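You operate a simulated robot arm through the tools that you are given. There is no shell and no other tool. Be economical: measure what you need, move in short steps, check, and stop when the job is done.

You run a simulated robot arm. Do the job below in one go: nothing can be reset, and whatever is moved stays where it is left.

## Task
Let the air out at the yellow cap, shut that valve and hang the EMPTY tag under its tube.
Fine: open cap and pin, wait till the tube lies sunk in, then shut pin and cap.

Only the result counts: the job must be done as asked and must still hold three seconds after the hand-in. Knocking over, shifting, dropping, spilling or breaking anything else fails it. Lids that push on must go on centred and level and be pressed home; caps that screw on are set level and turned clockwise until they are tight.

## Robot
A 6-joint arm with a two-finger parallel gripper on a trunk, on a base that drives. Base frame: it is fixed to the floor where the robot stands at the start and does not move with it; the origin is under the middle of the robot, x ahead of it, y to its left, z up. Lengths are in m, angles in degrees, forces in N, time in s.
With the tool pointing down near the work surface it reaches from about 0.14 to 0.84 m from the robot's upright axis, wherever it stands. Its first joint turns from -166.0 to 166.0 degrees. Places, roughly: black tag [-0.75, 1.5, 0.75]; blue lever [0.1, 0.7, 1]; chock under the teal cap [0.4, -0.2, 0.6]; chock under the white cap [-0.3, 0.8, 0.6]; green lever [0.4, 0.2, 1]; grey tag [-0.5, 1.25, 0.75]; orange tag [-0.5, 1.25, 0.75]; teal cap [0.5, 0, 1]; white cap [0, 0.8, 1]; yellow cap [0.2, 0.4, 1]. Payload 3.91 kg.
Tool frame: the origin (TCP) lies between the finger pads and is the grasp point; the fingertips stand 0.03 m ahead of it; z points along the fingers, y is the line along which they close. The gripper opens to 0.11 m. The fingers are 0.02 m wide and 0.01 m thick; the gripper's body (0.048 by 0.112 m) begins 0.055 m behind the TCP.
Orientation is that of the tool frame in the base frame, as a unit quaternion [x, y, z, w]. With the fingers straight down and closing along the base's y, the tool's x points along the base's -x, its y along +y and its z along -z.

## Interface
- The arm moves only by the tool step_arm. Its argument "series" is a list of rows, each a list of 3 entries, a list of its own where there are three numbers: the shift along the tool's x, y, z in units of 400 mm (1.0 is 400 mm), then the turn, a rotation vector about the tool's x, y, z in units of 45 degrees (1.0 is 45 degrees), then the finger opening in cm, from 0 to 11. In form: [[[dx, dy, dz], [wx, wy, wz], jaw], ...]. A call has 1 to 12 rows; each row is the pose to reach, as a shift and turn from the pose commanded when the call began, along the tool's axes at that moment. A call with a number of a shift or a turn outside -1 to 1 is refused whole. Each row takes 0.2 s and may step no farther than 0.05 m and 8.6 degrees from the row before; otherwise, or with a gripper value out of range, the whole call is refused. Where a pose cannot be reached the arm comes as near as it can. A force on the tool above 90 N (or 10 N above the force at the start of the call, whichever is more), or a blocked arm, ends the call early, and 0.2 s more pass. The fingers move at their own pace (about 0.108 m/s each) and stop on an object; they squeeze with about 44 N. The grip force told is the motor's: it shows also when the fingers shut on nothing. Time passes only in rows, and 0.2 s behind the last, so rows that repeat a pose let the fingers close. It gives the time, the measured TCP pose, the force on the tool (base axes), the opening and the grip force at its end, in the units of the frame above (readings bear some noise), with the torque about the TCP (base axes, N m) and any sound that the robot's microphone picked up.
- Cameras (640 x 400 px; columns grow to the right, rows downward): "scene" is now at [-0.1175, 0.0529, 1.4889]; the picture's right is [0.73, -0.69, 0.00], its down [-0.55, -0.58, -0.60] and it looks along [0.41, 0.44, -0.80] (base axes); focal length 214 px, centre (320, 200). "wrist" rides on the gripper at [0.077, 0.007, -0.114] in the tool frame; the picture's right is [-0.09, 1.00, 0.00], its down [-0.80, -0.07, -0.59] and it looks along [-0.59, -0.05, 0.80] (tool axes); focal length 270 px, centre (320, 200). There is no depth. A picture from a camera that has moved, and an enlarged one, comes with that camera's place and axes in the base frame and with its lens.
- grab_frame(camera): a new picture of that camera. It takes no simulated time.
- lift_body(by): slides the trunk up (or, below 0, down) by that many m; the arm and the scene camera ride with it, the base frame stays. It gives what a move gives, with no picture.
- roll_base(legs): drives the robot by 1 to 6 legs, each [ahead, left, turn to the left] in m, m and degrees, along the robot's own axes; the way and the turn of a leg run together, so that a leg with both is an arc; at most 1.5 m and 180 degrees a leg. The arm and the cameras ride along, it lands a little off, and it stops where it bumps. It gives what a move gives.
- turn_head(pan, tilt): turns the head with the scene camera to pan (to the left, within 86 degrees either way) and tilt (down, from -29 to 69), counted from straight ahead of the robot. It gives what a move gives.
- enlarge(camera, box): a new picture of the part [left, top, right, bottom] of that camera's present view, enlarged. It takes no simulated time.
- sign_off(): hands the job in; it is judged then, once.

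Go step by step. Nothing tells you exact positions but the pictures and the camera data: compare them with the known pose of the tool, close in by small moves and look again before you grip or let go. The budget is 120 turns and 98 pictures, counting those below and the enlarged ones. Unless the task says otherwise, let go and move clear before handing in.

The tools are called after "Call:" by a JSON object that holds its "op" and its "data". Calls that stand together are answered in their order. step_arm: Moves the arm, as the interface text tells. Its arguments: {"type":"object","properties":{"series":{"type":"array"}},"required":["series"]} The other tools are called the same way: lift_body (by) slides the trunk up or down; roll_base (legs) drives the base; turn_head (pan, tilt) turns the head that bears the scene camera; grab_frame (camera) takes a picture; enlarge (camera, box) takes an enlarged picture of a part of a camera's view; sign_off () hands the job in.

At the start:

```text
t: 0.0
tool_pos: [0.0617, 0.3533, 1.3101]
ee_rot: [0.001, 1.0, 0.0, 0.001]
ft_force: [0.4, -0.6, -0.3]
wrist_torque: [0.0, -0.01, -0.03]
width: 0.11
grasp_force: 0.1
trunk travel left (down, up): [-0.45, 0.09]
robot x, y, heading: [-0.0016, 0.0033, -0.2]
head pan, tilt: [46.5, 53.0]
```

scene: 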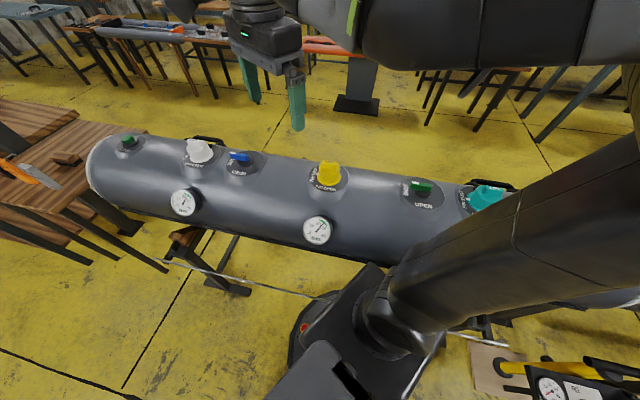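
wrist: 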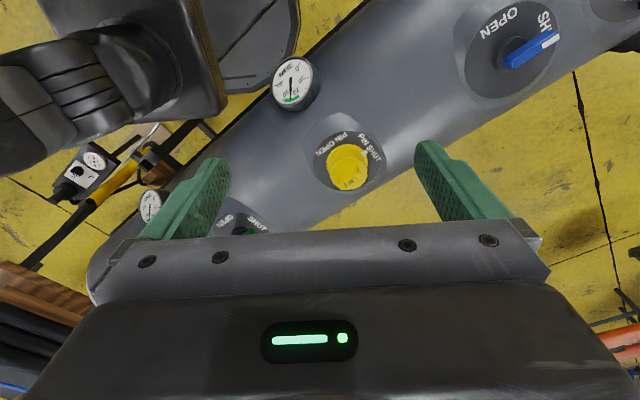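

I see a long tube with yellow, white and teal caps, blue and green levers, and gauges. I'll look closer before moving anything.

Call:
{"op": "enlarge", "data": {"camera": "scene", "box": [260, 140, 380, 260]}}

Call:
{"op": "enlarge", "data": {"camera": "scene", "box": [80, 110, 280, 240]}}

Call:
{"op": "enlarge", "data": {"camera": "scene", "box": [380, 150, 540, 250]}}

Call:
{"op": "enlarge", "data": {"camera": "wrist", "box": [240, 40, 420, 200]}}

Call:
{"op": "enlarge", "data": {"camera": "scene", "box": [440, 310, 640, 400]}}

Call:
{"op": "enlarge", "data": {"camera": "scene", "box": [0, 0, 240, 100]}}

```text
3.33 times, centred on (320, 200) of scene
camera zoom: at [-0.1175, 0.0529, 1.4889], right [0.73, -0.69, 0.0], down [-0.55, -0.58, -0.6], along [0.41, 0.44, -0.8], focal length 715 px, centre (320, 200)
```

zoom: 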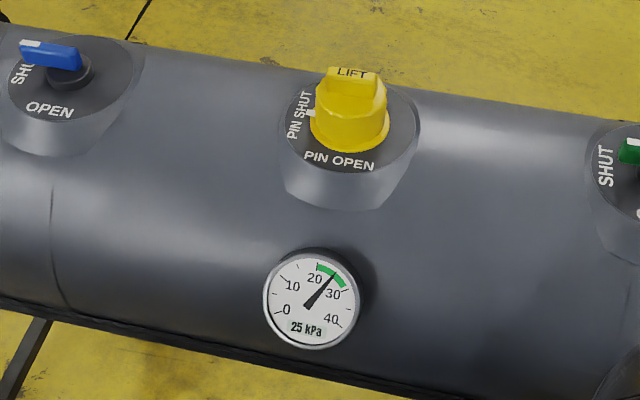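

```text
3.08 times, centred on (180, 175) of scene
camera zoom: at [-0.1175, 0.0529, 1.4889], right [0.73, -0.69, 0.0], down [-0.55, -0.58, -0.6], along [0.41, 0.44, -0.8], focal length 660 px, centre (751, 277)
```

zoom: 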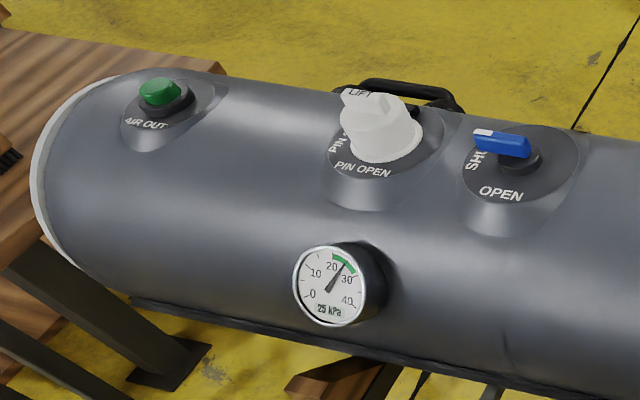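

```text
4.00 times, centred on (460, 200) of scene
camera zoom: at [-0.1175, 0.0529, 1.4889], right [0.73, -0.69, 0.0], down [-0.55, -0.58, -0.6], along [0.41, 0.44, -0.8], focal length 858 px, centre (-240, 200)
```

zoom: 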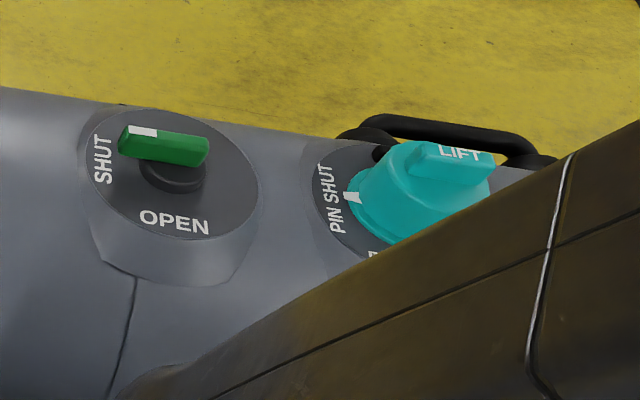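

```text
2.50 times, centred on (330, 120) of wrist
camera zoom: at [-0.016, 0.359, 1.4251], right [0.09, 1.0, 0.0], down [0.8, -0.07, 0.59], along [0.59, -0.05, -0.8], focal length 676 px, centre (295, 400)
```

zoom: 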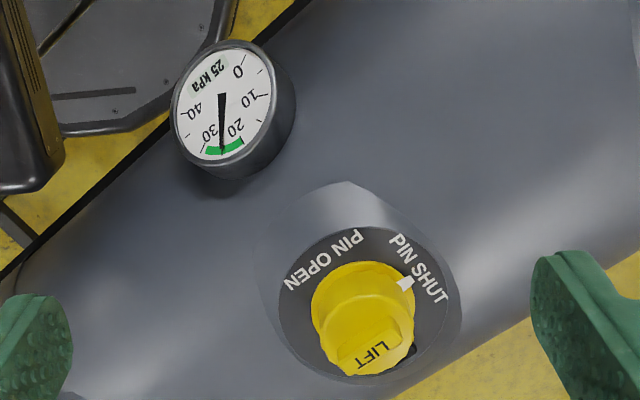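

```text
3.20 times, centred on (540, 355) of scene
camera zoom: at [-0.1175, 0.0529, 1.4889], right [0.73, -0.69, 0.0], down [-0.55, -0.58, -0.6], along [0.41, 0.44, -0.8], focal length 686 px, centre (-384, -296)
```

zoom: 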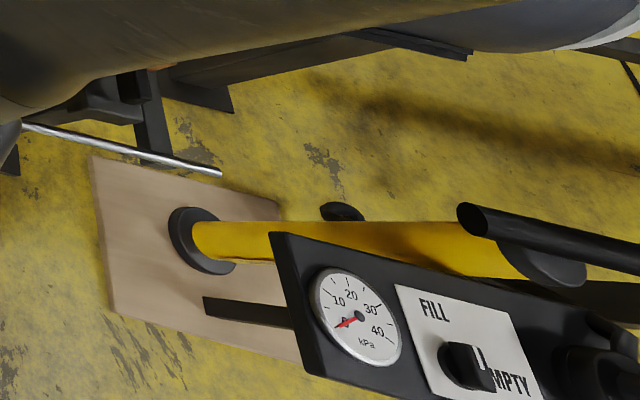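

```text
2.67 times, centred on (120, 50) of scene
camera zoom: at [-0.1175, 0.0529, 1.4889], right [0.73, -0.69, 0.0], down [-0.55, -0.58, -0.6], along [0.41, 0.44, -0.8], focal length 572 px, centre (853, 600)
```

zoom: 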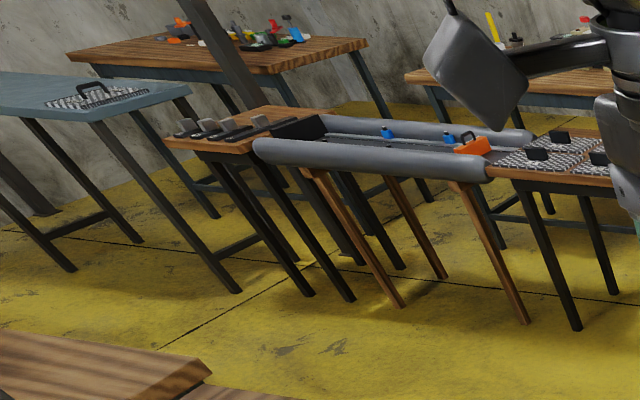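

The levers read SHUT and all gauges 25 kPa. Next I look at the tag table and the underside of the tube.

Call:
{"op": "turn_head", "data": {"pan": 86, "tilt": 35}}

Call:
{"op": "grab_frame", "data": {"camera": "scene"}}

```text
t: 1.1
tool_pos: [0.0616, 0.3538, 1.3106]
ee_rot: [0.0, 1.0, 0.0, 0.0]
ft_force: [0.0, -0.3, 1.0]
wrist_torque: [-0.02, 0.01, -0.03]
width: 0.1101
grasp_force: 0.1
trunk travel left (down, up): [-0.45, 0.09]
robot x, y, heading: [-0.0022, -0.0015, -0.1]
head pan, tilt: [85.9, 35.0]
```

```text
89 pictures are left
camera scene: at [-0.1623, 0.087, 1.5146], right [1.0, -0.07, 0.0], down [-0.04, -0.57, -0.82], along [0.06, 0.82, -0.57], focal length 214 px, centre (320, 200)
```

scene: 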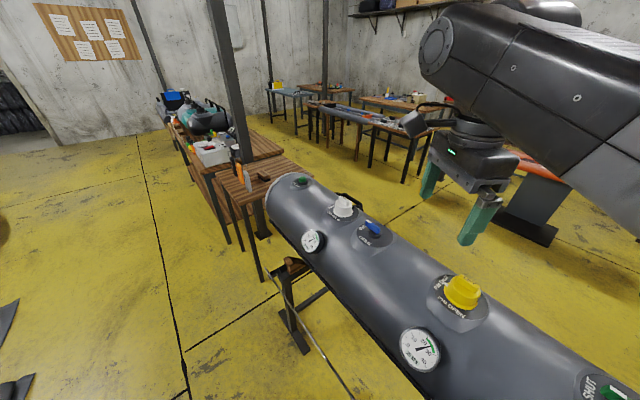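

Call:
{"op": "enlarge", "data": {"camera": "scene", "box": [150, 80, 310, 220]}}

Call:
{"op": "enlarge", "data": {"camera": "scene", "box": [230, 240, 400, 400]}}

Call:
{"op": "enlarge", "data": {"camera": "scene", "box": [30, 0, 150, 70]}}

```text
2.86 times, centred on (230, 150) of scene
camera zoom: at [-0.1623, 0.087, 1.5146], right [1.0, -0.07, 0.0], down [-0.04, -0.57, -0.82], along [0.06, 0.82, -0.57], focal length 613 px, centre (577, 343)
```

zoom: 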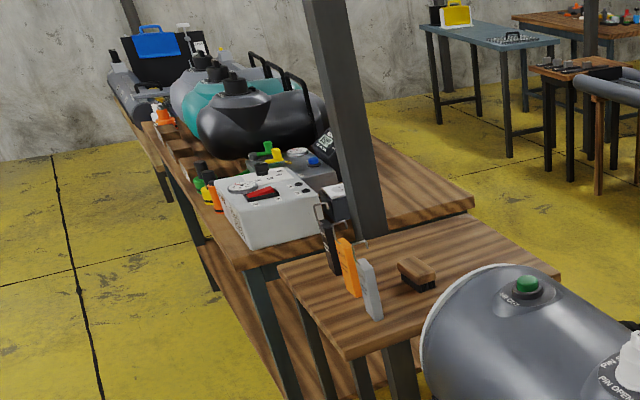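

```text
2.50 times, centred on (315, 320) of scene
camera zoom: at [-0.1623, 0.087, 1.5146], right [1.0, -0.07, 0.0], down [-0.04, -0.57, -0.82], along [0.06, 0.82, -0.57], focal length 536 px, centre (332, -100)
```

zoom: 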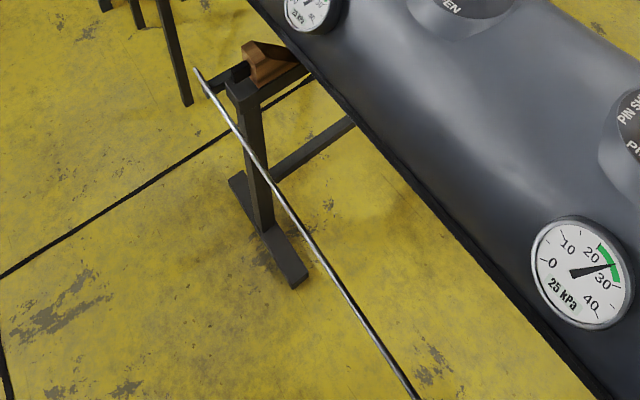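

```text
5.33 times, centred on (90, 35) of scene
camera zoom: at [-0.1623, 0.087, 1.5146], right [1.0, -0.07, 0.0], down [-0.04, -0.57, -0.82], along [0.06, 0.82, -0.57], focal length 1144 px, centre (1547, 1080)
```

zoom: 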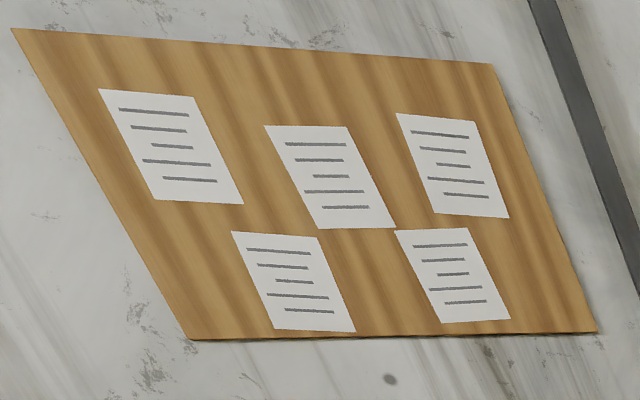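

The rod running along beside the tube is probably the rail for the tags, and three tags hang at the table. I estimate the yellow cap at about (0.245, 0.393, 0.99), so I bring the wrist camera nearer.

Call:
{"op": "step_arm", "data": {"series": [[[-0.06, 0.025, 0.075], [0, 0, 0], 11], [[-0.12, 0.05, 0.15], [0, 0, 0], 11], [[-0.18, 0.075, 0.225], [0, 0, 0], 11], [[-0.225, 0.1, 0.3], [0, 0, 0], 11], [[-0.225, 0.1, 0.3], [0, 0, 0], 11]]}}

Call:
{"op": "enlarge", "data": {"camera": "wrist", "box": [200, 60, 440, 240]}}

Call:
{"op": "turn_head", "data": {"pan": 46.5, "tilt": 53}}

Call:
{"op": "enlarge", "data": {"camera": "scene", "box": [290, 150, 370, 200]}}

```text
t: 2.3
tool_pos: [0.1527, 0.3939, 1.1903]
ee_rot: [0.0, 1.0, 0.0, 0.0]
ft_force: [0.3, 0.4, -0.2]
wrist_torque: [0.01, -0.01, 0.01]
width: 0.1098
grasp_force: 0.1
trunk travel left (down, up): [-0.45, 0.09]
robot x, y, heading: [-0.0016, -0.0036, -0.0]
head pan, tilt: [85.9, 35.0]
```

```text
2.22 times, centred on (320, 150) of wrist
camera zoom: at [0.0763, 0.3992, 1.3045], right [0.09, 1.0, 0.0], down [0.8, -0.07, 0.59], along [0.59, -0.05, -0.8], focal length 601 px, centre (320, 311)
```

zoom: 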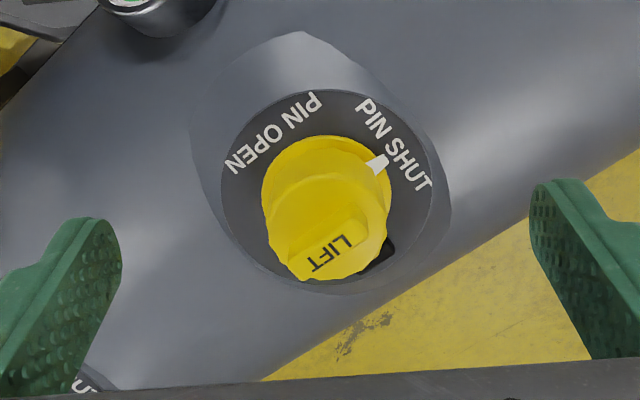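

```text
t: 3.3
tool_pos: [0.1544, 0.3947, 1.1895]
ee_rot: [0.0, 1.0, 0.0, 0.001]
ft_force: [0.4, 0.2, 1.0]
wrist_torque: [0.02, 0.01, 0.04]
width: 0.1099
grasp_force: 0.1
trunk travel left (down, up): [-0.45, 0.09]
robot x, y, heading: [0.0009, 0.0001, 0.0]
head pan, tilt: [46.5, 53.0]
```

```text
8.00 times, centred on (330, 175) of scene
camera zoom: at [-0.1175, 0.053, 1.4889], right [0.73, -0.69, 0.0], down [-0.55, -0.58, -0.6], along [0.41, 0.44, -0.8], focal length 1716 px, centre (240, 400)
```

zoom: 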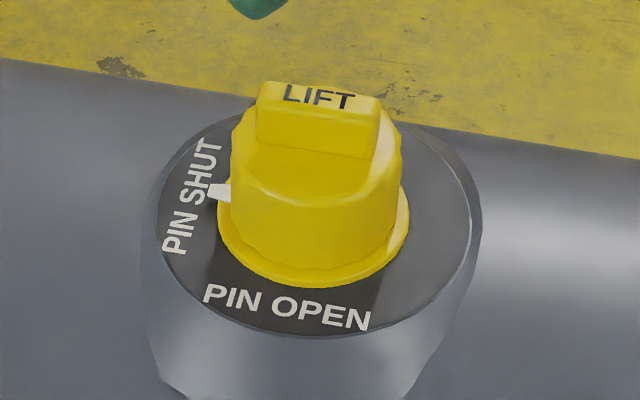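

The cap has a LIFT tab and something dark (perhaps a hinge) on its far side. I turn the tool so the fingers close across the tab and the camera looks along the tube.

Call:
{"op": "step_arm", "data": {"series": [[[-0.01, 0.04, 0], [0, 0, 0.166], 11], [[-0.02, 0.08, 0], [0, 0, 0.333], 11], [[-0.03, 0.12, 0], [0, 0, 0.5], 11], [[-0.04, 0.16, 0], [0, 0, 0.666], 11], [[-0.05, 0.2, 0], [0, 0, 0.833], 11], [[-0.0625, 0.245, 0], [0, 0, 1.0], 11]]}}

Call:
{"op": "step_arm", "data": {"series": [[[0, 0, 0], [0, 0, 0.13], 11], [[0, 0, 0], [0, 0, 0.255], 11], [[0, 0, 0], [0, 0, 0.255], 11]]}}

Call:
{"op": "grab_frame", "data": {"camera": "wrist"}}

```text
t: 4.7
tool_pos: [0.1764, 0.4914, 1.1902]
ee_rot: [0.383, 0.924, 0.0, 0.0]
ft_force: [1.0, -0.3, 0.8]
wrist_torque: [0.0, -0.03, -0.01]
width: 0.1102
grasp_force: 0.0
trunk travel left (down, up): [-0.45, 0.09]
robot x, y, heading: [0.0024, -0.0001, -0.1]
head pan, tilt: [46.5, 53.0]
```

```text
t: 5.5
tool_pos: [0.1758, 0.4906, 1.1915]
ee_rot: [0.474, 0.881, 0.0, 0.0]
ft_force: [0.1, 0.0, 0.1]
wrist_torque: [-0.02, 0.01, -0.03]
width: 0.1103
grasp_force: 0.0
trunk travel left (down, up): [-0.45, 0.09]
robot x, y, heading: [-0.0014, 0.0011, -0.0]
head pan, tilt: [46.5, 53.0]
```

```text
83 pictures are left
camera wrist: at [0.1389, 0.558, 1.3056], right [0.88, 0.48, 0.0], down [0.38, -0.71, 0.59], along [0.28, -0.52, -0.8], focal length 270 px, centre (320, 200)
```

wrist: 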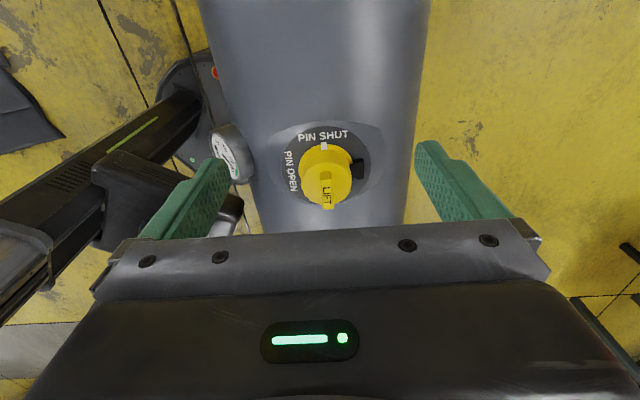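

Call:
{"op": "enlarge", "data": {"camera": "wrist", "box": [270, 115, 390, 215]}}

```text
4.00 times, centred on (330, 165) of wrist
camera zoom: at [0.1389, 0.558, 1.3056], right [0.88, 0.48, 0.0], down [0.38, -0.71, 0.59], along [0.28, -0.52, -0.8], focal length 1081 px, centre (280, 340)
```

zoom: 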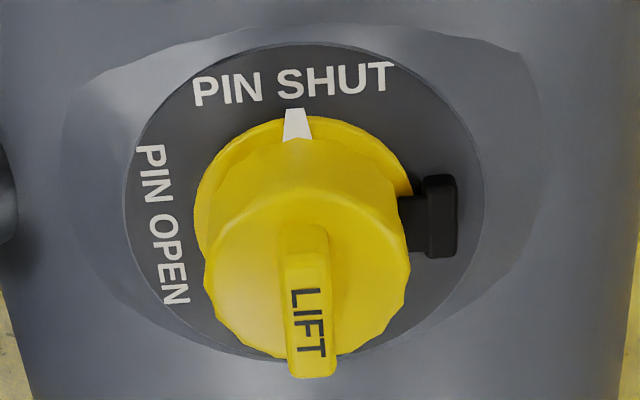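

The cap has a tab along the tube, a black hinge or strap on the far side, and a white pointer at PIN SHUT. I put the tab's top at (0.240, 0.390, 1.03) and go above it.

Call:
{"op": "step_arm", "data": {"series": [[[-0.075, -0.0015, 0.07], [0, 0, 0], 5], [[-0.15, -0.003, 0.14], [0, 0, 0], 5], [[-0.225, -0.005, 0.21], [0, 0, 0], 5], [[-0.2985, -0.006, 0.265], [0, 0, 0], 5], [[-0.2985, -0.006, 0.265], [0, 0, 0], 5]]}}

Call:
{"op": "enlarge", "data": {"camera": "scene", "box": [270, 100, 390, 200]}}

Call:
{"op": "grab_frame", "data": {"camera": "wrist"}}

```text
t: 6.7
tool_pos: [0.2377, 0.3887, 1.0846]
ee_rot: [0.473, 0.881, 0.0, 0.0]
ft_force: [-0.9, 0.1, -0.5]
wrist_torque: [-0.02, -0.01, 0.0]
width: 0.0502
grasp_force: 0.1
trunk travel left (down, up): [-0.45, 0.09]
robot x, y, heading: [-0.0006, 0.0007, 0.3]
head pan, tilt: [46.5, 53.0]
```

```text
4.00 times, centred on (330, 150) of scene
camera zoom: at [-0.1174, 0.0529, 1.4889], right [0.73, -0.69, 0.0], down [-0.55, -0.58, -0.6], along [0.41, 0.44, -0.8], focal length 858 px, centre (280, 400)
```

zoom: 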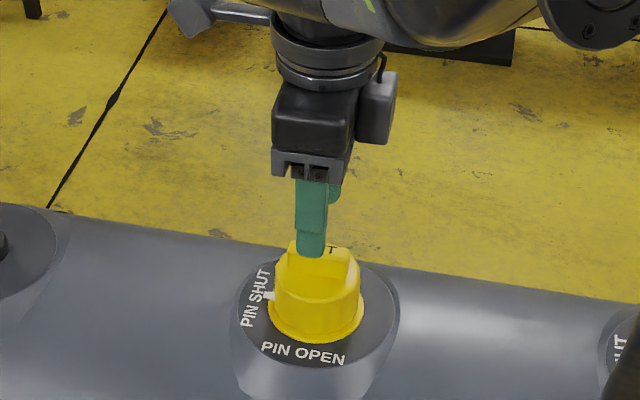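

```text
80 pictures are left
camera wrist: at [0.2018, 0.4561, 1.1987], right [0.88, 0.48, 0.0], down [0.38, -0.71, 0.59], along [0.28, -0.52, -0.8], focal length 270 px, centre (320, 200)
```

wrist: 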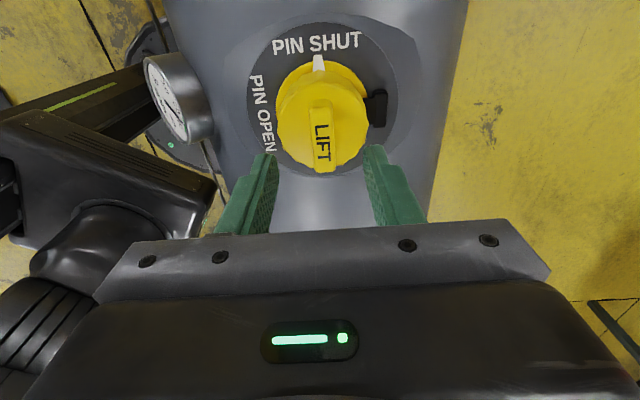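

The fingers straddle the tab well. I descend and close on it.

Call:
{"op": "step_arm", "data": {"series": [[[0.0, 0.003, 0.05], [0, 0, 0], 4], [[0.0, 0.003, 0.1], [0, 0, 0], 4], [[0.0, 0.003, 0.1], [0, 0, 0], 0], [[0.0, 0.003, 0.1], [0, 0, 0], 0]]}}

Call:
{"op": "enlarge", "data": {"camera": "wrist", "box": [220, 20, 420, 220]}}

Call:
{"op": "enlarge", "data": {"camera": "scene", "box": [270, 100, 390, 200]}}

```text
t: 7.7
tool_pos: [0.2399, 0.3898, 1.0432]
ee_rot: [0.473, 0.881, 0.0, 0.0]
ft_force: [-0.1, 1.1, -3.7]
wrist_torque: [-0.03, 0.08, -0.1]
width: 0.0159
grasp_force: 44.9
trunk travel left (down, up): [-0.45, 0.09]
robot x, y, heading: [0.0003, 0.0011, -0.0]
head pan, tilt: [46.5, 53.0]
```

```text
2.00 times, centred on (320, 120) of wrist
camera zoom: at [0.2031, 0.4579, 1.1575], right [0.88, 0.48, 0.0], down [0.38, -0.71, 0.59], along [0.28, -0.52, -0.8], focal length 541 px, centre (320, 360)
```

zoom: 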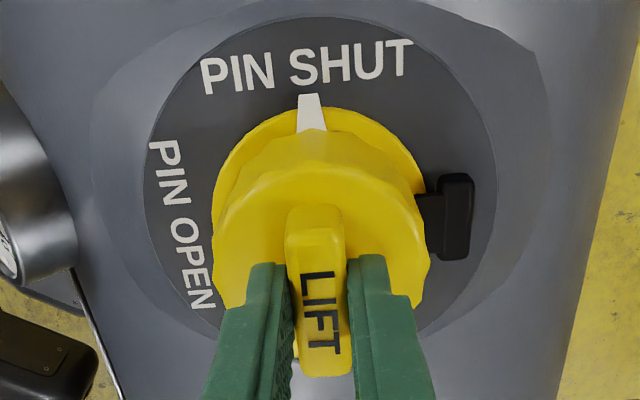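

```text
4.00 times, centred on (330, 150) of scene
camera zoom: at [-0.1174, 0.0533, 1.4888], right [0.73, -0.69, 0.0], down [-0.55, -0.58, -0.6], along [0.41, 0.44, -0.8], focal length 858 px, centre (280, 400)
```

zoom: 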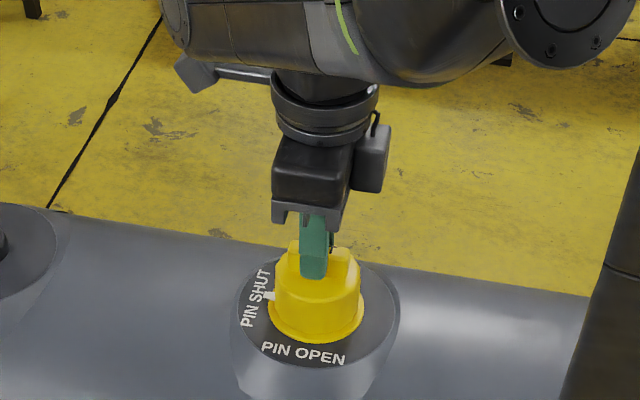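

The tab is held. I lift in small steps and watch the force and torque.

Call:
{"op": "step_arm", "data": {"series": [[[0, 0, -0.005], [0, 0, 0], 0], [[0, 0, -0.01], [0, 0, 0], 0], [[0, 0, -0.015], [0, 0, 0], 0], [[0, 0, -0.02], [0, 0, 0], 0]]}}

Call:
{"op": "enlarge", "data": {"camera": "wrist", "box": [220, 20, 420, 220]}}

```text
t: 8.7
tool_pos: [0.2439, 0.394, 1.0504]
ee_rot: [0.473, 0.881, -0.002, 0.0]
ft_force: [14.3, 9.9, -38.9]
wrist_torque: [-0.23, 0.31, -0.04]
width: 0.0168
grasp_force: 45.4
trunk travel left (down, up): [-0.45, 0.09]
robot x, y, heading: [0.0031, 0.0018, -0.0]
head pan, tilt: [46.5, 53.0]
```

```text
2.00 times, centred on (320, 120) of wrist
camera zoom: at [0.2073, 0.4609, 1.164], right [0.88, 0.48, 0.0], down [0.38, -0.7, 0.6], along [0.28, -0.53, -0.8], focal length 541 px, centre (320, 360)
```

zoom: 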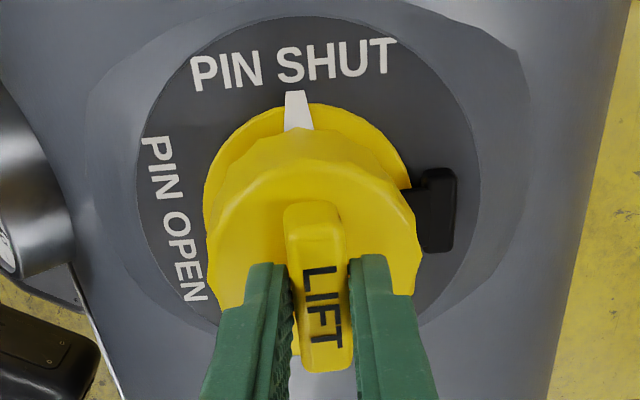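

It moves on an arc about a hinge on the far side (+43 mm from the cap's centre, z about 0.97). I follow that arc while turning the gripper with it.

Call:
{"op": "step_arm", "data": {"series": [[[0, 0.0265, 0.00675], [0.178, 0, 0], 0], [[0, 0.0545, -0.00275], [0.356, 0, 0], 0], [[0, 0.0835, -0.008], [0.533, 0, 0], 0]]}}

Call:
{"op": "enlarge", "data": {"camera": "wrist", "box": [220, 20, 420, 220]}}

Call:
{"op": "enlarge", "data": {"camera": "scene", "box": [270, 100, 390, 200]}}

```text
t: 9.5
tool_pos: [0.2669, 0.4084, 1.0584]
ee_rot: [0.462, 0.863, -0.18, -0.098]
ft_force: [-3.0, 2.6, 25.3]
wrist_torque: [-0.23, -0.41, -0.38]
width: 0.0154
grasp_force: 45.4
trunk travel left (down, up): [-0.45, 0.09]
robot x, y, heading: [-0.0066, -0.0013, 0.1]
head pan, tilt: [46.5, 53.0]
```

```text
2.00 times, centred on (320, 120) of wrist
camera zoom: at [0.2682, 0.5008, 1.1616], right [0.81, 0.43, -0.4], down [0.59, -0.57, 0.57], along [0.02, -0.7, -0.72], focal length 541 px, centre (320, 360)
```

zoom: 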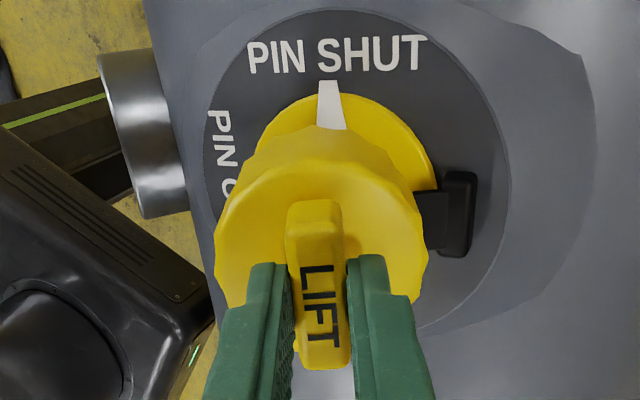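

```text
4.00 times, centred on (330, 150) of scene
camera zoom: at [-0.1197, 0.0515, 1.4895], right [0.73, -0.69, 0.0], down [-0.55, -0.58, -0.6], along [0.42, 0.44, -0.8], focal length 858 px, centre (280, 400)
```

zoom: 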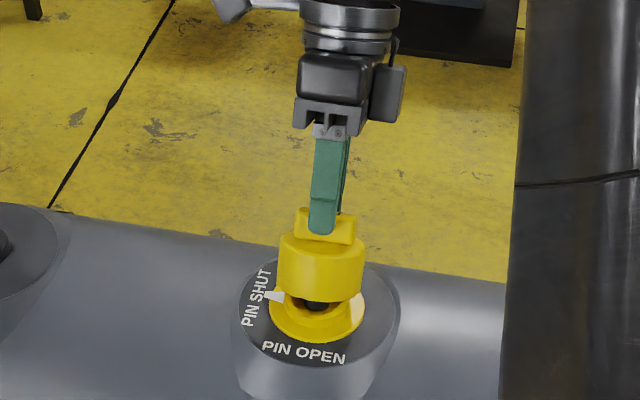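

The cap is swinging open. I fit the arc (radius 52 mm across, 70 mm up) and continue.

Call:
{"op": "step_arm", "data": {"series": [[[0, 0.0205, -0.025], [0.178, 0, 0], 0], [[0, 0.0485, -0.0375], [0.356, 0, 0], 0], [[0, 0.0775, -0.046], [0.533, 0, 0], 0], [[0, 0.1075, -0.0505], [0.711, 0, 0], 0], [[0, 0.138, -0.051], [0.889, 0, 0], 0]]}}

Call:
{"op": "enlarge", "data": {"camera": "scene", "box": [270, 80, 410, 200]}}

```text
t: 10.4
tool_pos: [0.2894, 0.4213, 1.0541]
ee_rot: [0.431, 0.812, -0.345, -0.191]
ft_force: [7.0, 11.8, 36.2]
wrist_torque: [-0.48, -0.98, -0.07]
width: 0.0168
grasp_force: 44.8
out of reach, approached as far as the arm can: row 3, 4
trunk travel left (down, up): [-0.45, 0.09]
robot x, y, heading: [-0.0011, 0.0013, 0.0]
head pan, tilt: [46.5, 53.0]
stopped in row 4: the force on the tool passed its limit (the readings are from after the stop); the commanded pose is now the measured one
```

```text
3.33 times, centred on (340, 140) of scene
camera zoom: at [-0.1174, 0.0533, 1.4893], right [0.73, -0.69, 0.0], down [-0.55, -0.58, -0.6], along [0.41, 0.44, -0.8], focal length 715 px, centre (253, 400)
```

zoom: 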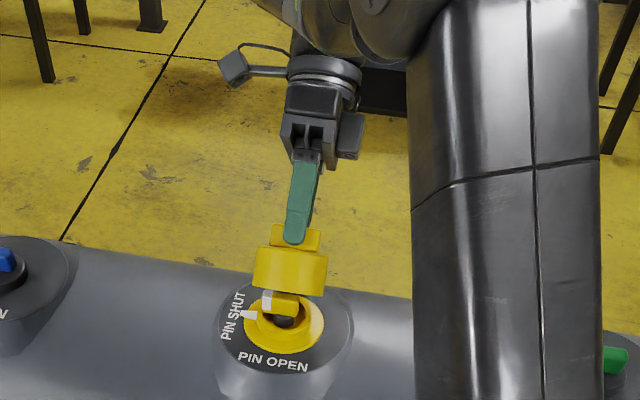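

The arm reaches its tilt limit at about 46°. I'll open the fingers slightly while keeping the near finger against the tab, then push the tab over with it.

Call:
{"op": "step_arm", "data": {"series": [[[0, 0.022, 0], [0, 0, 0], 3.2], [[0, 0.04, 0.0], [0, 0, 0], 3.2], [[0, 0.06, 0.005], [0, 0, 0], 3.2]]}}

Call:
{"op": "enlarge", "data": {"camera": "scene", "box": [270, 80, 410, 200]}}

Call:
{"op": "grab_frame", "data": {"camera": "wrist"}}

```text
t: 10.9
tool_pos: [0.2946, 0.4254, 1.048]
ee_rot: [0.429, 0.813, -0.343, -0.192]
ft_force: [6.3, 5.2, 21.1]
wrist_torque: [-0.07, -0.21, 0.07]
width: 0.0288
grasp_force: 0.2
trunk travel left (down, up): [-0.45, 0.09]
robot x, y, heading: [0.0016, -0.0001, -0.1]
head pan, tilt: [46.5, 53.0]
stopped in row 2: the force on the tool passed its limit (the readings are from after the stop); the commanded pose is now the measured one
```

```text
3.33 times, centred on (340, 140) of scene
camera zoom: at [-0.1158, 0.0543, 1.4881], right [0.73, -0.69, 0.0], down [-0.55, -0.58, -0.6], along [0.41, 0.44, -0.8], focal length 715 px, centre (253, 400)
```

zoom: 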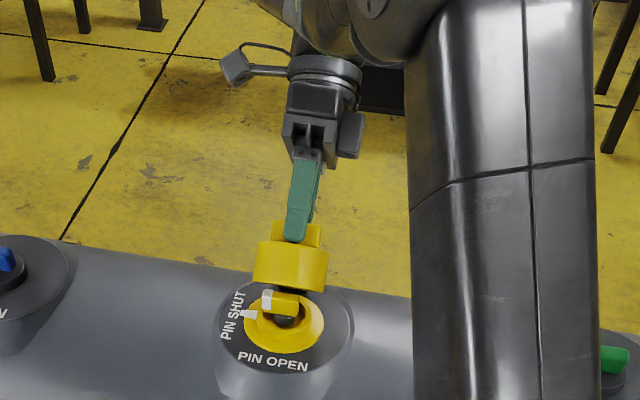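

```text
72 pictures are left
camera wrist: at [0.3249, 0.5365, 1.1246], right [0.61, 0.32, -0.72], down [0.77, -0.46, 0.45], along [-0.19, -0.83, -0.53], focal length 270 px, centre (320, 200)
```

wrist: 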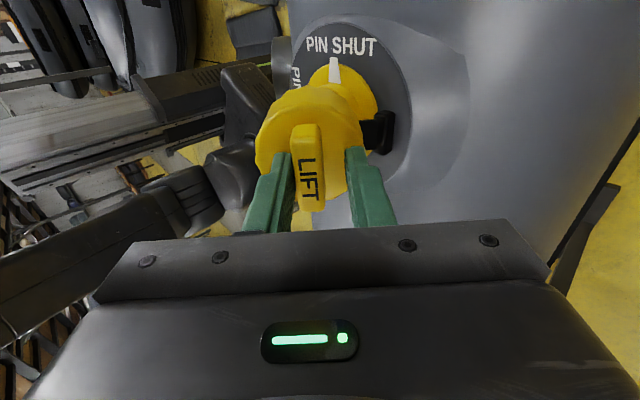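

The hinge holds the cap where it is. I now push along the true tangent, to the far side rather than down.

Call:
{"op": "step_arm", "data": {"series": [[[0, 0.0, -0.01], [0, 0, 0], 3.2], [[0, 0.018, -0.025], [0, 0, 0], 3.2], [[0, 0.0365, -0.035], [0, 0, 0], 3.2], [[0, 0.058, -0.045], [0, 0, 0], 3.2], [[0, 0.08, -0.052], [0, 0, 0], 3.2], [[0, 0.105, -0.055], [0, 0, 0], 3.2], [[0, 0.13, -0.055], [0, 0, 0], 3.2]]}}

Call:
{"op": "enlarge", "data": {"camera": "scene", "box": [270, 80, 410, 200]}}

```text
t: 12.1
tool_pos: [0.3035, 0.4318, 1.039]
ee_rot: [0.426, 0.816, -0.34, -0.193]
ft_force: [-13.3, -2.5, 63.1]
wrist_torque: [-1.82, 2.02, -0.57]
width: 0.0587
grasp_force: 27.4
out of reach, approached as far as the arm can: row 1, 2, 3, 4, 5, 6
trunk travel left (down, up): [-0.45, 0.09]
robot x, y, heading: [0.004, 0.0008, 0.4]
head pan, tilt: [46.5, 53.0]
stopped in row 6: the force on the tool passed its limit (the readings are from after the stop); the commanded pose is now the measured one
```

```text
3.33 times, centred on (340, 140) of scene
camera zoom: at [-0.1232, 0.0489, 1.4886], right [0.73, -0.69, 0.0], down [-0.55, -0.58, -0.61], along [0.42, 0.44, -0.8], focal length 715 px, centre (253, 400)
```

zoom: 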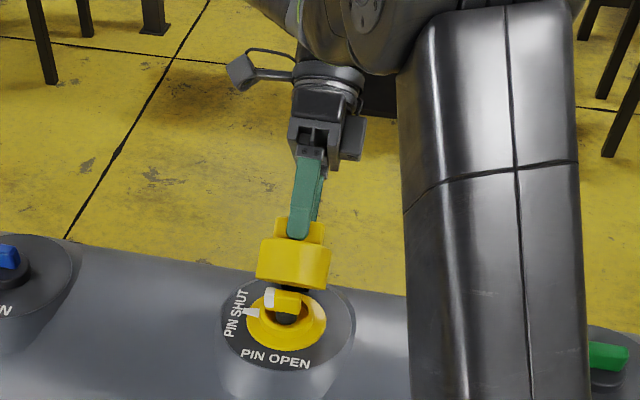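

The arm is at its reach limit in this tilt, but the cap holds its place. I open wide, back off upwards and turn back upright.

Call:
{"op": "step_arm", "data": {"series": [[[0, 0, 0], [0, 0, 0], 8], [[0, -0.02, -0.04], [0, 0, 0], 8], [[0, -0.06, -0.1], [0, 0, 0], 8], [[0, -0.12, -0.16], [-0.15, 0, 0], 8], [[0, -0.18, -0.22], [-0.3, 0, 0], 8], [[0, -0.22, -0.26], [-0.45, 0, 0], 8], [[0, -0.24, -0.28], [-0.6, 0, 0], 8], [[0, -0.24, -0.28], [-0.75, 0, 0], 8], [[0, -0.24, -0.28], [-0.9, 0, 0], 8], [[0, -0.24, -0.28], [-1.0, 0, 0], 8]]}}

Call:
{"op": "grab_frame", "data": {"camera": "scene"}}

Call:
{"op": "grab_frame", "data": {"camera": "wrist"}}

```text
t: 14.3
tool_pos: [0.3241, 0.4404, 1.1782]
ee_rot: [0.468, 0.883, -0.003, -0.015]
ft_force: [-0.4, 0.3, 0.2]
wrist_torque: [-0.01, 0.03, -0.01]
width: 0.0798
grasp_force: 0.1
out of reach, approached as far as the arm can: row 2, 3, 4, 5
trunk travel left (down, up): [-0.45, 0.09]
robot x, y, heading: [-0.0022, 0.0019, 0.2]
head pan, tilt: [46.5, 53.0]
```

```text
70 pictures are left
camera scene: at [-0.1183, 0.0531, 1.4889], right [0.73, -0.69, 0.0], down [-0.55, -0.58, -0.6], along [0.41, 0.44, -0.8], focal length 214 px, centre (320, 200)
```

scene: 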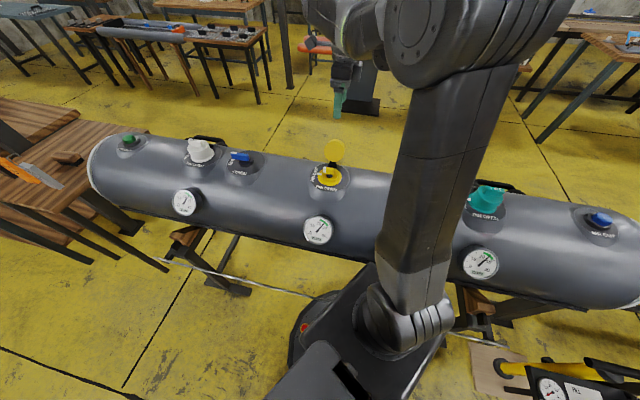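

```text
69 pictures are left
camera wrist: at [0.2887, 0.5062, 1.2939], right [0.87, 0.49, -0.02], down [0.41, -0.71, 0.58], along [0.27, -0.51, -0.82], focal length 270 px, centre (320, 200)
```

wrist: 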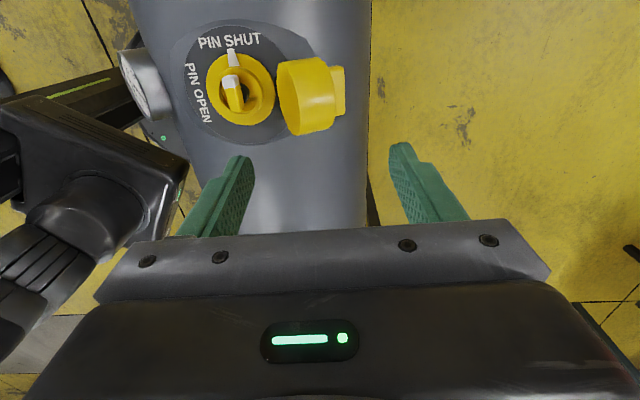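

The cap now stands open and the pin's handle is in view. I zoom in on it.

Call:
{"op": "enlarge", "data": {"camera": "wrist", "box": [170, 20, 350, 150]}}

Call:
{"op": "enlarge", "data": {"camera": "scene", "box": [290, 130, 370, 210]}}

```text
3.08 times, centred on (260, 85) of wrist
camera zoom: at [0.2887, 0.5062, 1.2939], right [0.87, 0.49, -0.02], down [0.41, -0.71, 0.58], along [0.27, -0.51, -0.82], focal length 832 px, centre (505, 554)
```

zoom: 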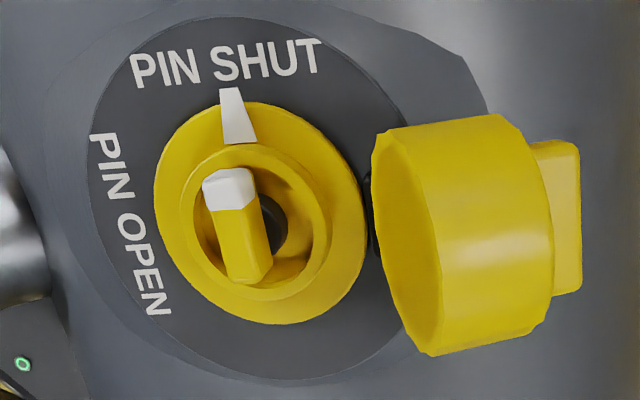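

```text
5.00 times, centred on (330, 170) of scene
camera zoom: at [-0.1183, 0.0531, 1.4889], right [0.73, -0.69, 0.0], down [-0.55, -0.58, -0.6], along [0.41, 0.44, -0.8], focal length 1072 px, centre (270, 350)
```

zoom: 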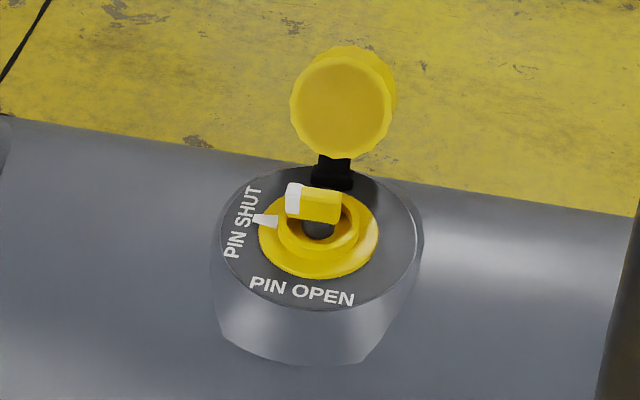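

The pin's bar points to SHUT; it needs a 90° counter-clockwise turn seen from above. I go above it, leaning the gripper slightly away from the open cap.

Call:
{"op": "step_arm", "data": {"series": [[[0.006, -0.12, 0.02], [-0.068, -0.015, 0.007], 3.5], [[0.0135, -0.225, 0.08], [-0.136, -0.03, 0.014], 3.5], [[0.0135, -0.25, 0.18], [-0.136, -0.03, 0.014], 3.5], [[0.0135, -0.25, 0.28], [-0.136, -0.03, 0.014], 3.5], [[0.0135, -0.25, 0.28], [-0.136, -0.03, 0.014], 3.5]]}}

Call:
{"op": "grab_frame", "data": {"camera": "wrist"}}

Call:
{"op": "enlarge", "data": {"camera": "scene", "box": [280, 110, 380, 210]}}

```text
t: 15.5
tool_pos: [0.2342, 0.3908, 1.0681]
ee_rot: [0.473, 0.88, 0.037, 0.02]
ft_force: [-0.2, -0.5, 0.5]
wrist_torque: [0.01, -0.01, 0.0]
width: 0.0348
grasp_force: 0.0
trunk travel left (down, up): [-0.45, 0.09]
robot x, y, heading: [0.0009, -0.002, 0.1]
head pan, tilt: [46.5, 53.0]
```

```text
66 pictures are left
camera wrist: at [0.1882, 0.4532, 1.1823], right [0.88, 0.47, 0.09], down [0.34, -0.73, 0.59], along [0.34, -0.49, -0.81], focal length 270 px, centre (320, 200)
```

wrist: 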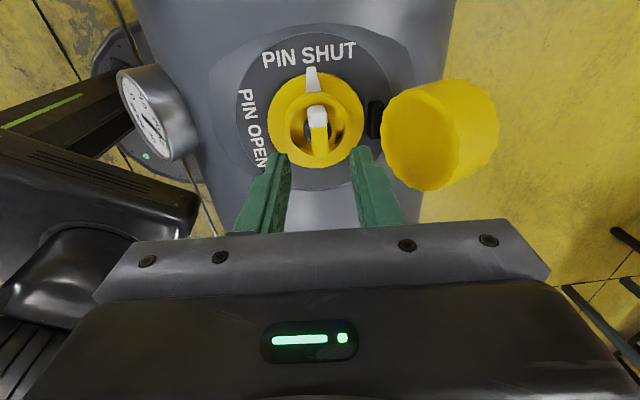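

```text
4.00 times, centred on (330, 160) of scene
camera zoom: at [-0.118, 0.0533, 1.4889], right [0.73, -0.69, 0.0], down [-0.55, -0.58, -0.6], along [0.41, 0.44, -0.8], focal length 858 px, centre (280, 360)
```

zoom: 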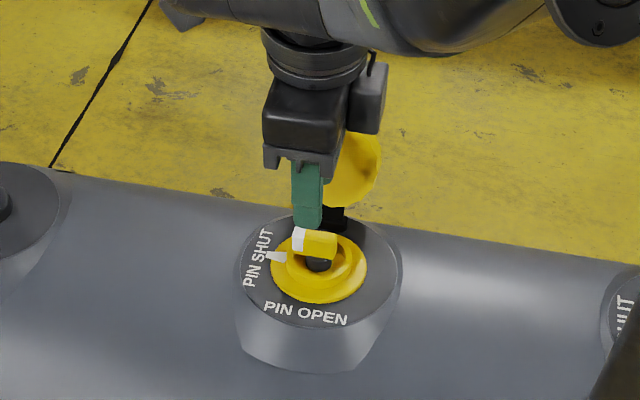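

The bar lies centred between the fingers and the cap is clear. I descend along the tool axis and grip.

Call:
{"op": "step_arm", "data": {"series": [[[0, -0.002, 0.05], [0, 0, 0], 3.5], [[0, -0.002, 0.1], [0, 0, 0], 3.5], [[0, -0.002, 0.15], [0, 0, 0], 3.5], [[0, -0.002, 0.15], [0, 0, 0], 3.5]]}}

Call:
{"op": "enlarge", "data": {"camera": "wrist", "box": [220, 20, 420, 220]}}

Call:
{"op": "enlarge", "data": {"camera": "scene", "box": [280, 110, 380, 210]}}

```text
t: 16.5
tool_pos: [0.2371, 0.3925, 1.0093]
ee_rot: [0.473, 0.88, 0.039, 0.02]
ft_force: [-0.2, -1.4, 26.1]
wrist_torque: [-0.52, 0.51, 0.02]
width: 0.0345
grasp_force: 0.1
trunk travel left (down, up): [-0.45, 0.09]
robot x, y, heading: [-0.0051, 0.0008, 0.1]
head pan, tilt: [46.5, 53.0]
```

```text
2.00 times, centred on (320, 120) of wrist
camera zoom: at [0.1912, 0.454, 1.1251], right [0.88, 0.47, 0.09], down [0.34, -0.74, 0.58], along [0.34, -0.48, -0.81], focal length 541 px, centre (320, 360)
```

zoom: 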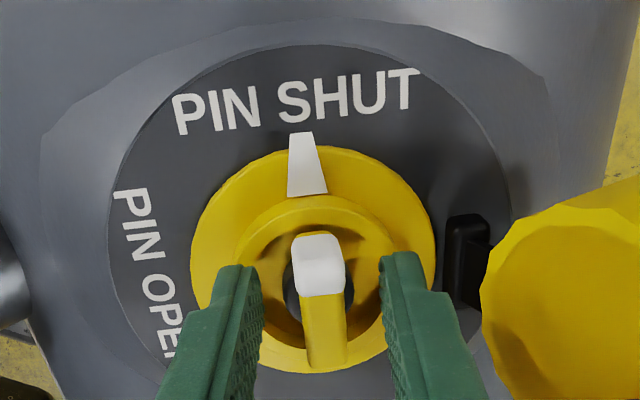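

```text
4.00 times, centred on (330, 160) of scene
camera zoom: at [-0.1191, 0.0515, 1.4894], right [0.73, -0.69, 0.0], down [-0.55, -0.58, -0.6], along [0.41, 0.44, -0.8], focal length 858 px, centre (280, 360)
```

zoom: 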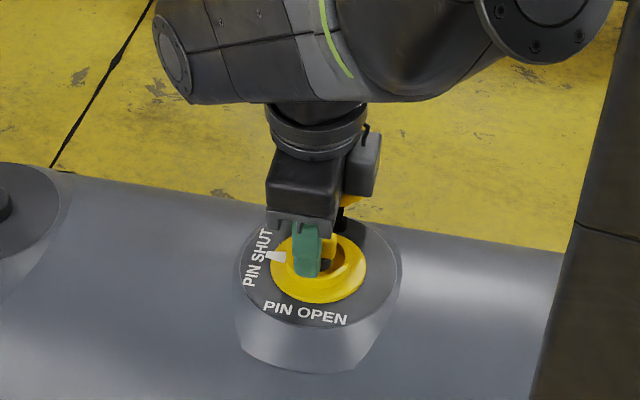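

The fingers just touch the ring, so I raise 4 mm and close on the bar.

Call:
{"op": "step_arm", "data": {"series": [[[-0.005, 0, -0.01], [0, 0, 0], 3.5], [[-0.005, 0, -0.01], [0, 0, 0], 0], [[-0.005, 0, -0.01], [0, 0, 0], 0]]}}

Call:
{"op": "enlarge", "data": {"camera": "wrist", "box": [220, 20, 420, 220]}}

```text
t: 17.3
tool_pos: [0.2385, 0.3918, 1.0107]
ee_rot: [0.474, 0.88, 0.036, 0.02]
ft_force: [2.3, 2.6, -12.6]
wrist_torque: [0.48, 1.31, 0.15]
width: 0.0135
grasp_force: 44.8
trunk travel left (down, up): [-0.45, 0.09]
robot x, y, heading: [0.0013, -0.0033, 0.3]
head pan, tilt: [46.5, 53.0]
```

```text
2.00 times, centred on (320, 120) of wrist
camera zoom: at [0.1931, 0.4535, 1.125], right [0.88, 0.47, 0.08], down [0.34, -0.73, 0.59], along [0.34, -0.49, -0.8], focal length 541 px, centre (320, 360)
```

zoom: 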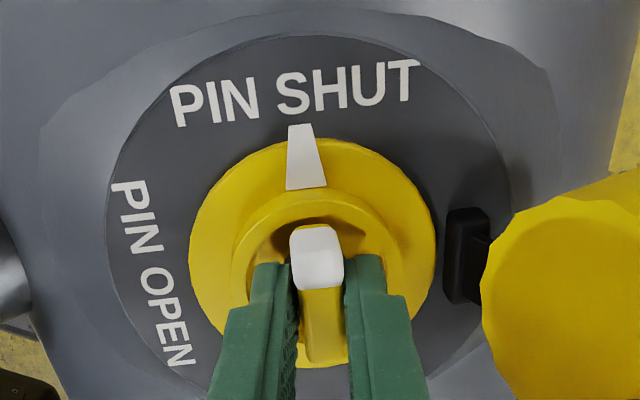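

The bar is gripped. I turn it counter-clockwise by 45° first.

Call:
{"op": "step_arm", "data": {"series": [[[0, 0, 0], [0, 0.0155, -0.177], 0], [[0, 0, 0], [0, 0.031, -0.355], 0], [[0, 0, 0], [0, 0.0465, -0.53], 0], [[0, 0, 0], [0, 0.062, -0.71], 0], [[0, 0, 0], [0, 0.077, -0.885], 0]]}}

Call:
{"op": "enlarge", "data": {"camera": "wrist", "box": [220, 20, 420, 220]}}

```text
t: 18.5
tool_pos: [0.2385, 0.3883, 1.0101]
ee_rot: [0.143, 0.989, 0.039, 0.006]
ft_force: [-9.2, -11.6, -33.3]
wrist_torque: [-1.3, 0.03, -0.03]
width: 0.0134
grasp_force: 45.4
trunk travel left (down, up): [-0.45, 0.09]
robot x, y, heading: [-0.0008, 0.0004, 0.2]
head pan, tilt: [46.5, 53.0]
```

```text
2.00 times, centred on (320, 120) of wrist
camera zoom: at [0.1631, 0.4079, 1.1254], right [0.37, 0.93, 0.08], down [0.74, -0.34, 0.59], along [0.57, -0.16, -0.81], focal length 541 px, centre (320, 360)
```

zoom: 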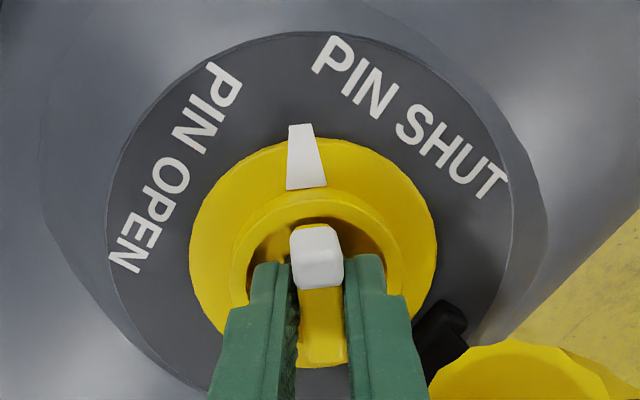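

The pin turns with the ring. I continue to 90°, yielding 2 mm downwards to ease the pull.

Call:
{"op": "step_arm", "data": {"series": [[[0, 0, 0.005], [0, 0.0155, -0.177], 0], [[0, 0, 0.005], [0, 0.031, -0.355], 0], [[0, 0, 0.005], [0, 0.0465, -0.53], 0], [[0, 0, 0.005], [0, 0.062, -0.71], 0], [[0, 0, 0.005], [0, 0.077, -0.885], 0], [[0, 0, 0.005], [0, 0.087, -0.996], 0]]}}

Call:
{"op": "enlarge", "data": {"camera": "wrist", "box": [220, 20, 420, 220]}}

```text
t: 19.9
tool_pos: [0.2389, 0.3866, 1.0114]
ee_rot: [-0.245, 0.969, 0.041, -0.013]
ft_force: [2.7, -28.0, -14.0]
wrist_torque: [-0.84, -1.5, -0.05]
width: 0.0136
grasp_force: 45.0
trunk travel left (down, up): [-0.45, 0.09]
robot x, y, heading: [-0.0007, -0.0003, -0.0]
head pan, tilt: [46.5, 53.0]
```

```text
2.00 times, centred on (320, 120) of wrist
camera zoom: at [0.173, 0.3469, 1.1256], right [-0.4, 0.91, 0.08], down [0.76, 0.28, 0.58], along [0.51, 0.3, -0.81], focal length 541 px, centre (320, 360)
```

zoom: 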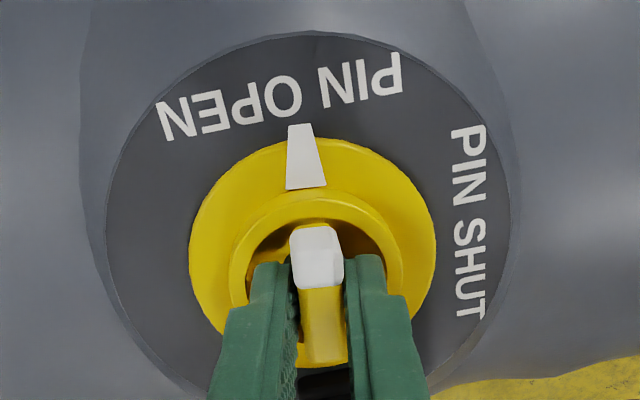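

About 85° done. A few degrees more.

Call:
{"op": "step_arm", "data": {"series": [[[0, 0.003, 0], [0, 0.009, -0.1], 0], [[0, 0.003, 0], [0, 0.013, -0.15], 0], [[0, 0.003, 0], [0, 0.013, -0.15], 0]]}}

Call:
{"op": "grab_frame", "data": {"camera": "wrist"}}

Call:
{"op": "enlarge", "data": {"camera": "scene", "box": [260, 140, 380, 260]}}

```text
t: 20.7
tool_pos: [0.2394, 0.387, 1.0107]
ee_rot: [-0.301, 0.953, 0.04, -0.016]
ft_force: [11.2, -33.9, -6.5]
wrist_torque: [-1.66, -0.51, -0.97]
width: 0.0138
grasp_force: 45.3
trunk travel left (down, up): [-0.45, 0.09]
robot x, y, heading: [-0.0008, 0.0013, -0.0]
head pan, tilt: [46.5, 53.0]
```

```text
59 pictures are left
camera wrist: at [0.1785, 0.3395, 1.1259], right [-0.5, 0.86, 0.08], down [0.73, 0.36, 0.58], along [0.47, 0.35, -0.81], focal length 270 px, centre (320, 200)
```

wrist: 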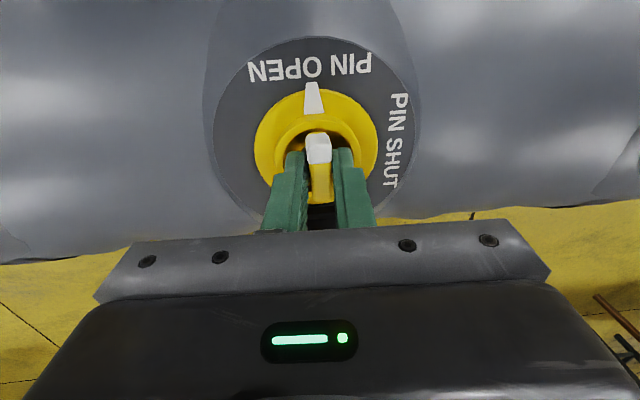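

```text
3.33 times, centred on (320, 200) of scene
camera zoom: at [-0.1161, 0.0489, 1.4893], right [0.73, -0.69, 0.0], down [-0.55, -0.58, -0.6], along [0.41, 0.44, -0.8], focal length 715 px, centre (320, 200)
```

zoom: 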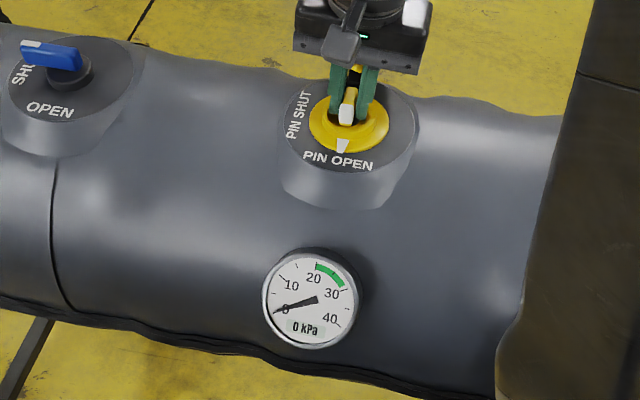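

The gauge reads 0 kPa and the tube is sagging. I release the pin, raise a little, and wait until it has sunk in.

Call:
{"op": "step_arm", "data": {"series": [[[0, 0, 0], [0, 0, 0], 3.5], [[0, 0, -0.03], [0, 0, 0], 3.5], [[0, 0, -0.1], [0, 0, 0], 3.5], [[0, 0, -0.15], [0, 0, 0], 3.5], [[0, 0, -0.15], [0, 0, 0], 3.5], [[0, 0, -0.15], [0, 0, 0], 3.5], [[0, 0, -0.15], [0, 0, 0], 3.5], [[0, 0, -0.15], [0, 0, 0], 3.5], [[0, 0, -0.15], [0, 0, 0], 3.5], [[0, 0, -0.15], [0, 0, 0], 3.5], [[0, 0, -0.15], [0, 0, 0], 3.5], [[0, 0, -0.15], [0, 0, 0], 3.5]]}}

Call:
{"op": "enlarge", "data": {"camera": "scene", "box": [220, 110, 460, 280]}}

```text
t: 23.3
tool_pos: [0.2407, 0.3883, 1.0677]
ee_rot: [-0.302, 0.952, 0.04, -0.014]
ft_force: [-0.2, 0.2, 0.2]
wrist_torque: [0.03, -0.03, -0.02]
width: 0.0351
grasp_force: 0.0
trunk travel left (down, up): [-0.45, 0.09]
robot x, y, heading: [-0.0005, -0.0014, 0.1]
head pan, tilt: [46.5, 53.0]
```

```text
2.35 times, centred on (340, 195) of scene
camera zoom: at [-0.118, 0.0533, 1.4889], right [0.73, -0.69, 0.0], down [-0.55, -0.58, -0.6], along [0.41, 0.44, -0.8], focal length 505 px, centre (273, 212)
```

zoom: 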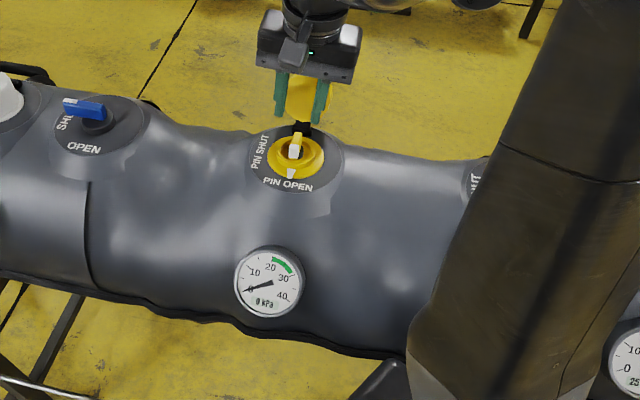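

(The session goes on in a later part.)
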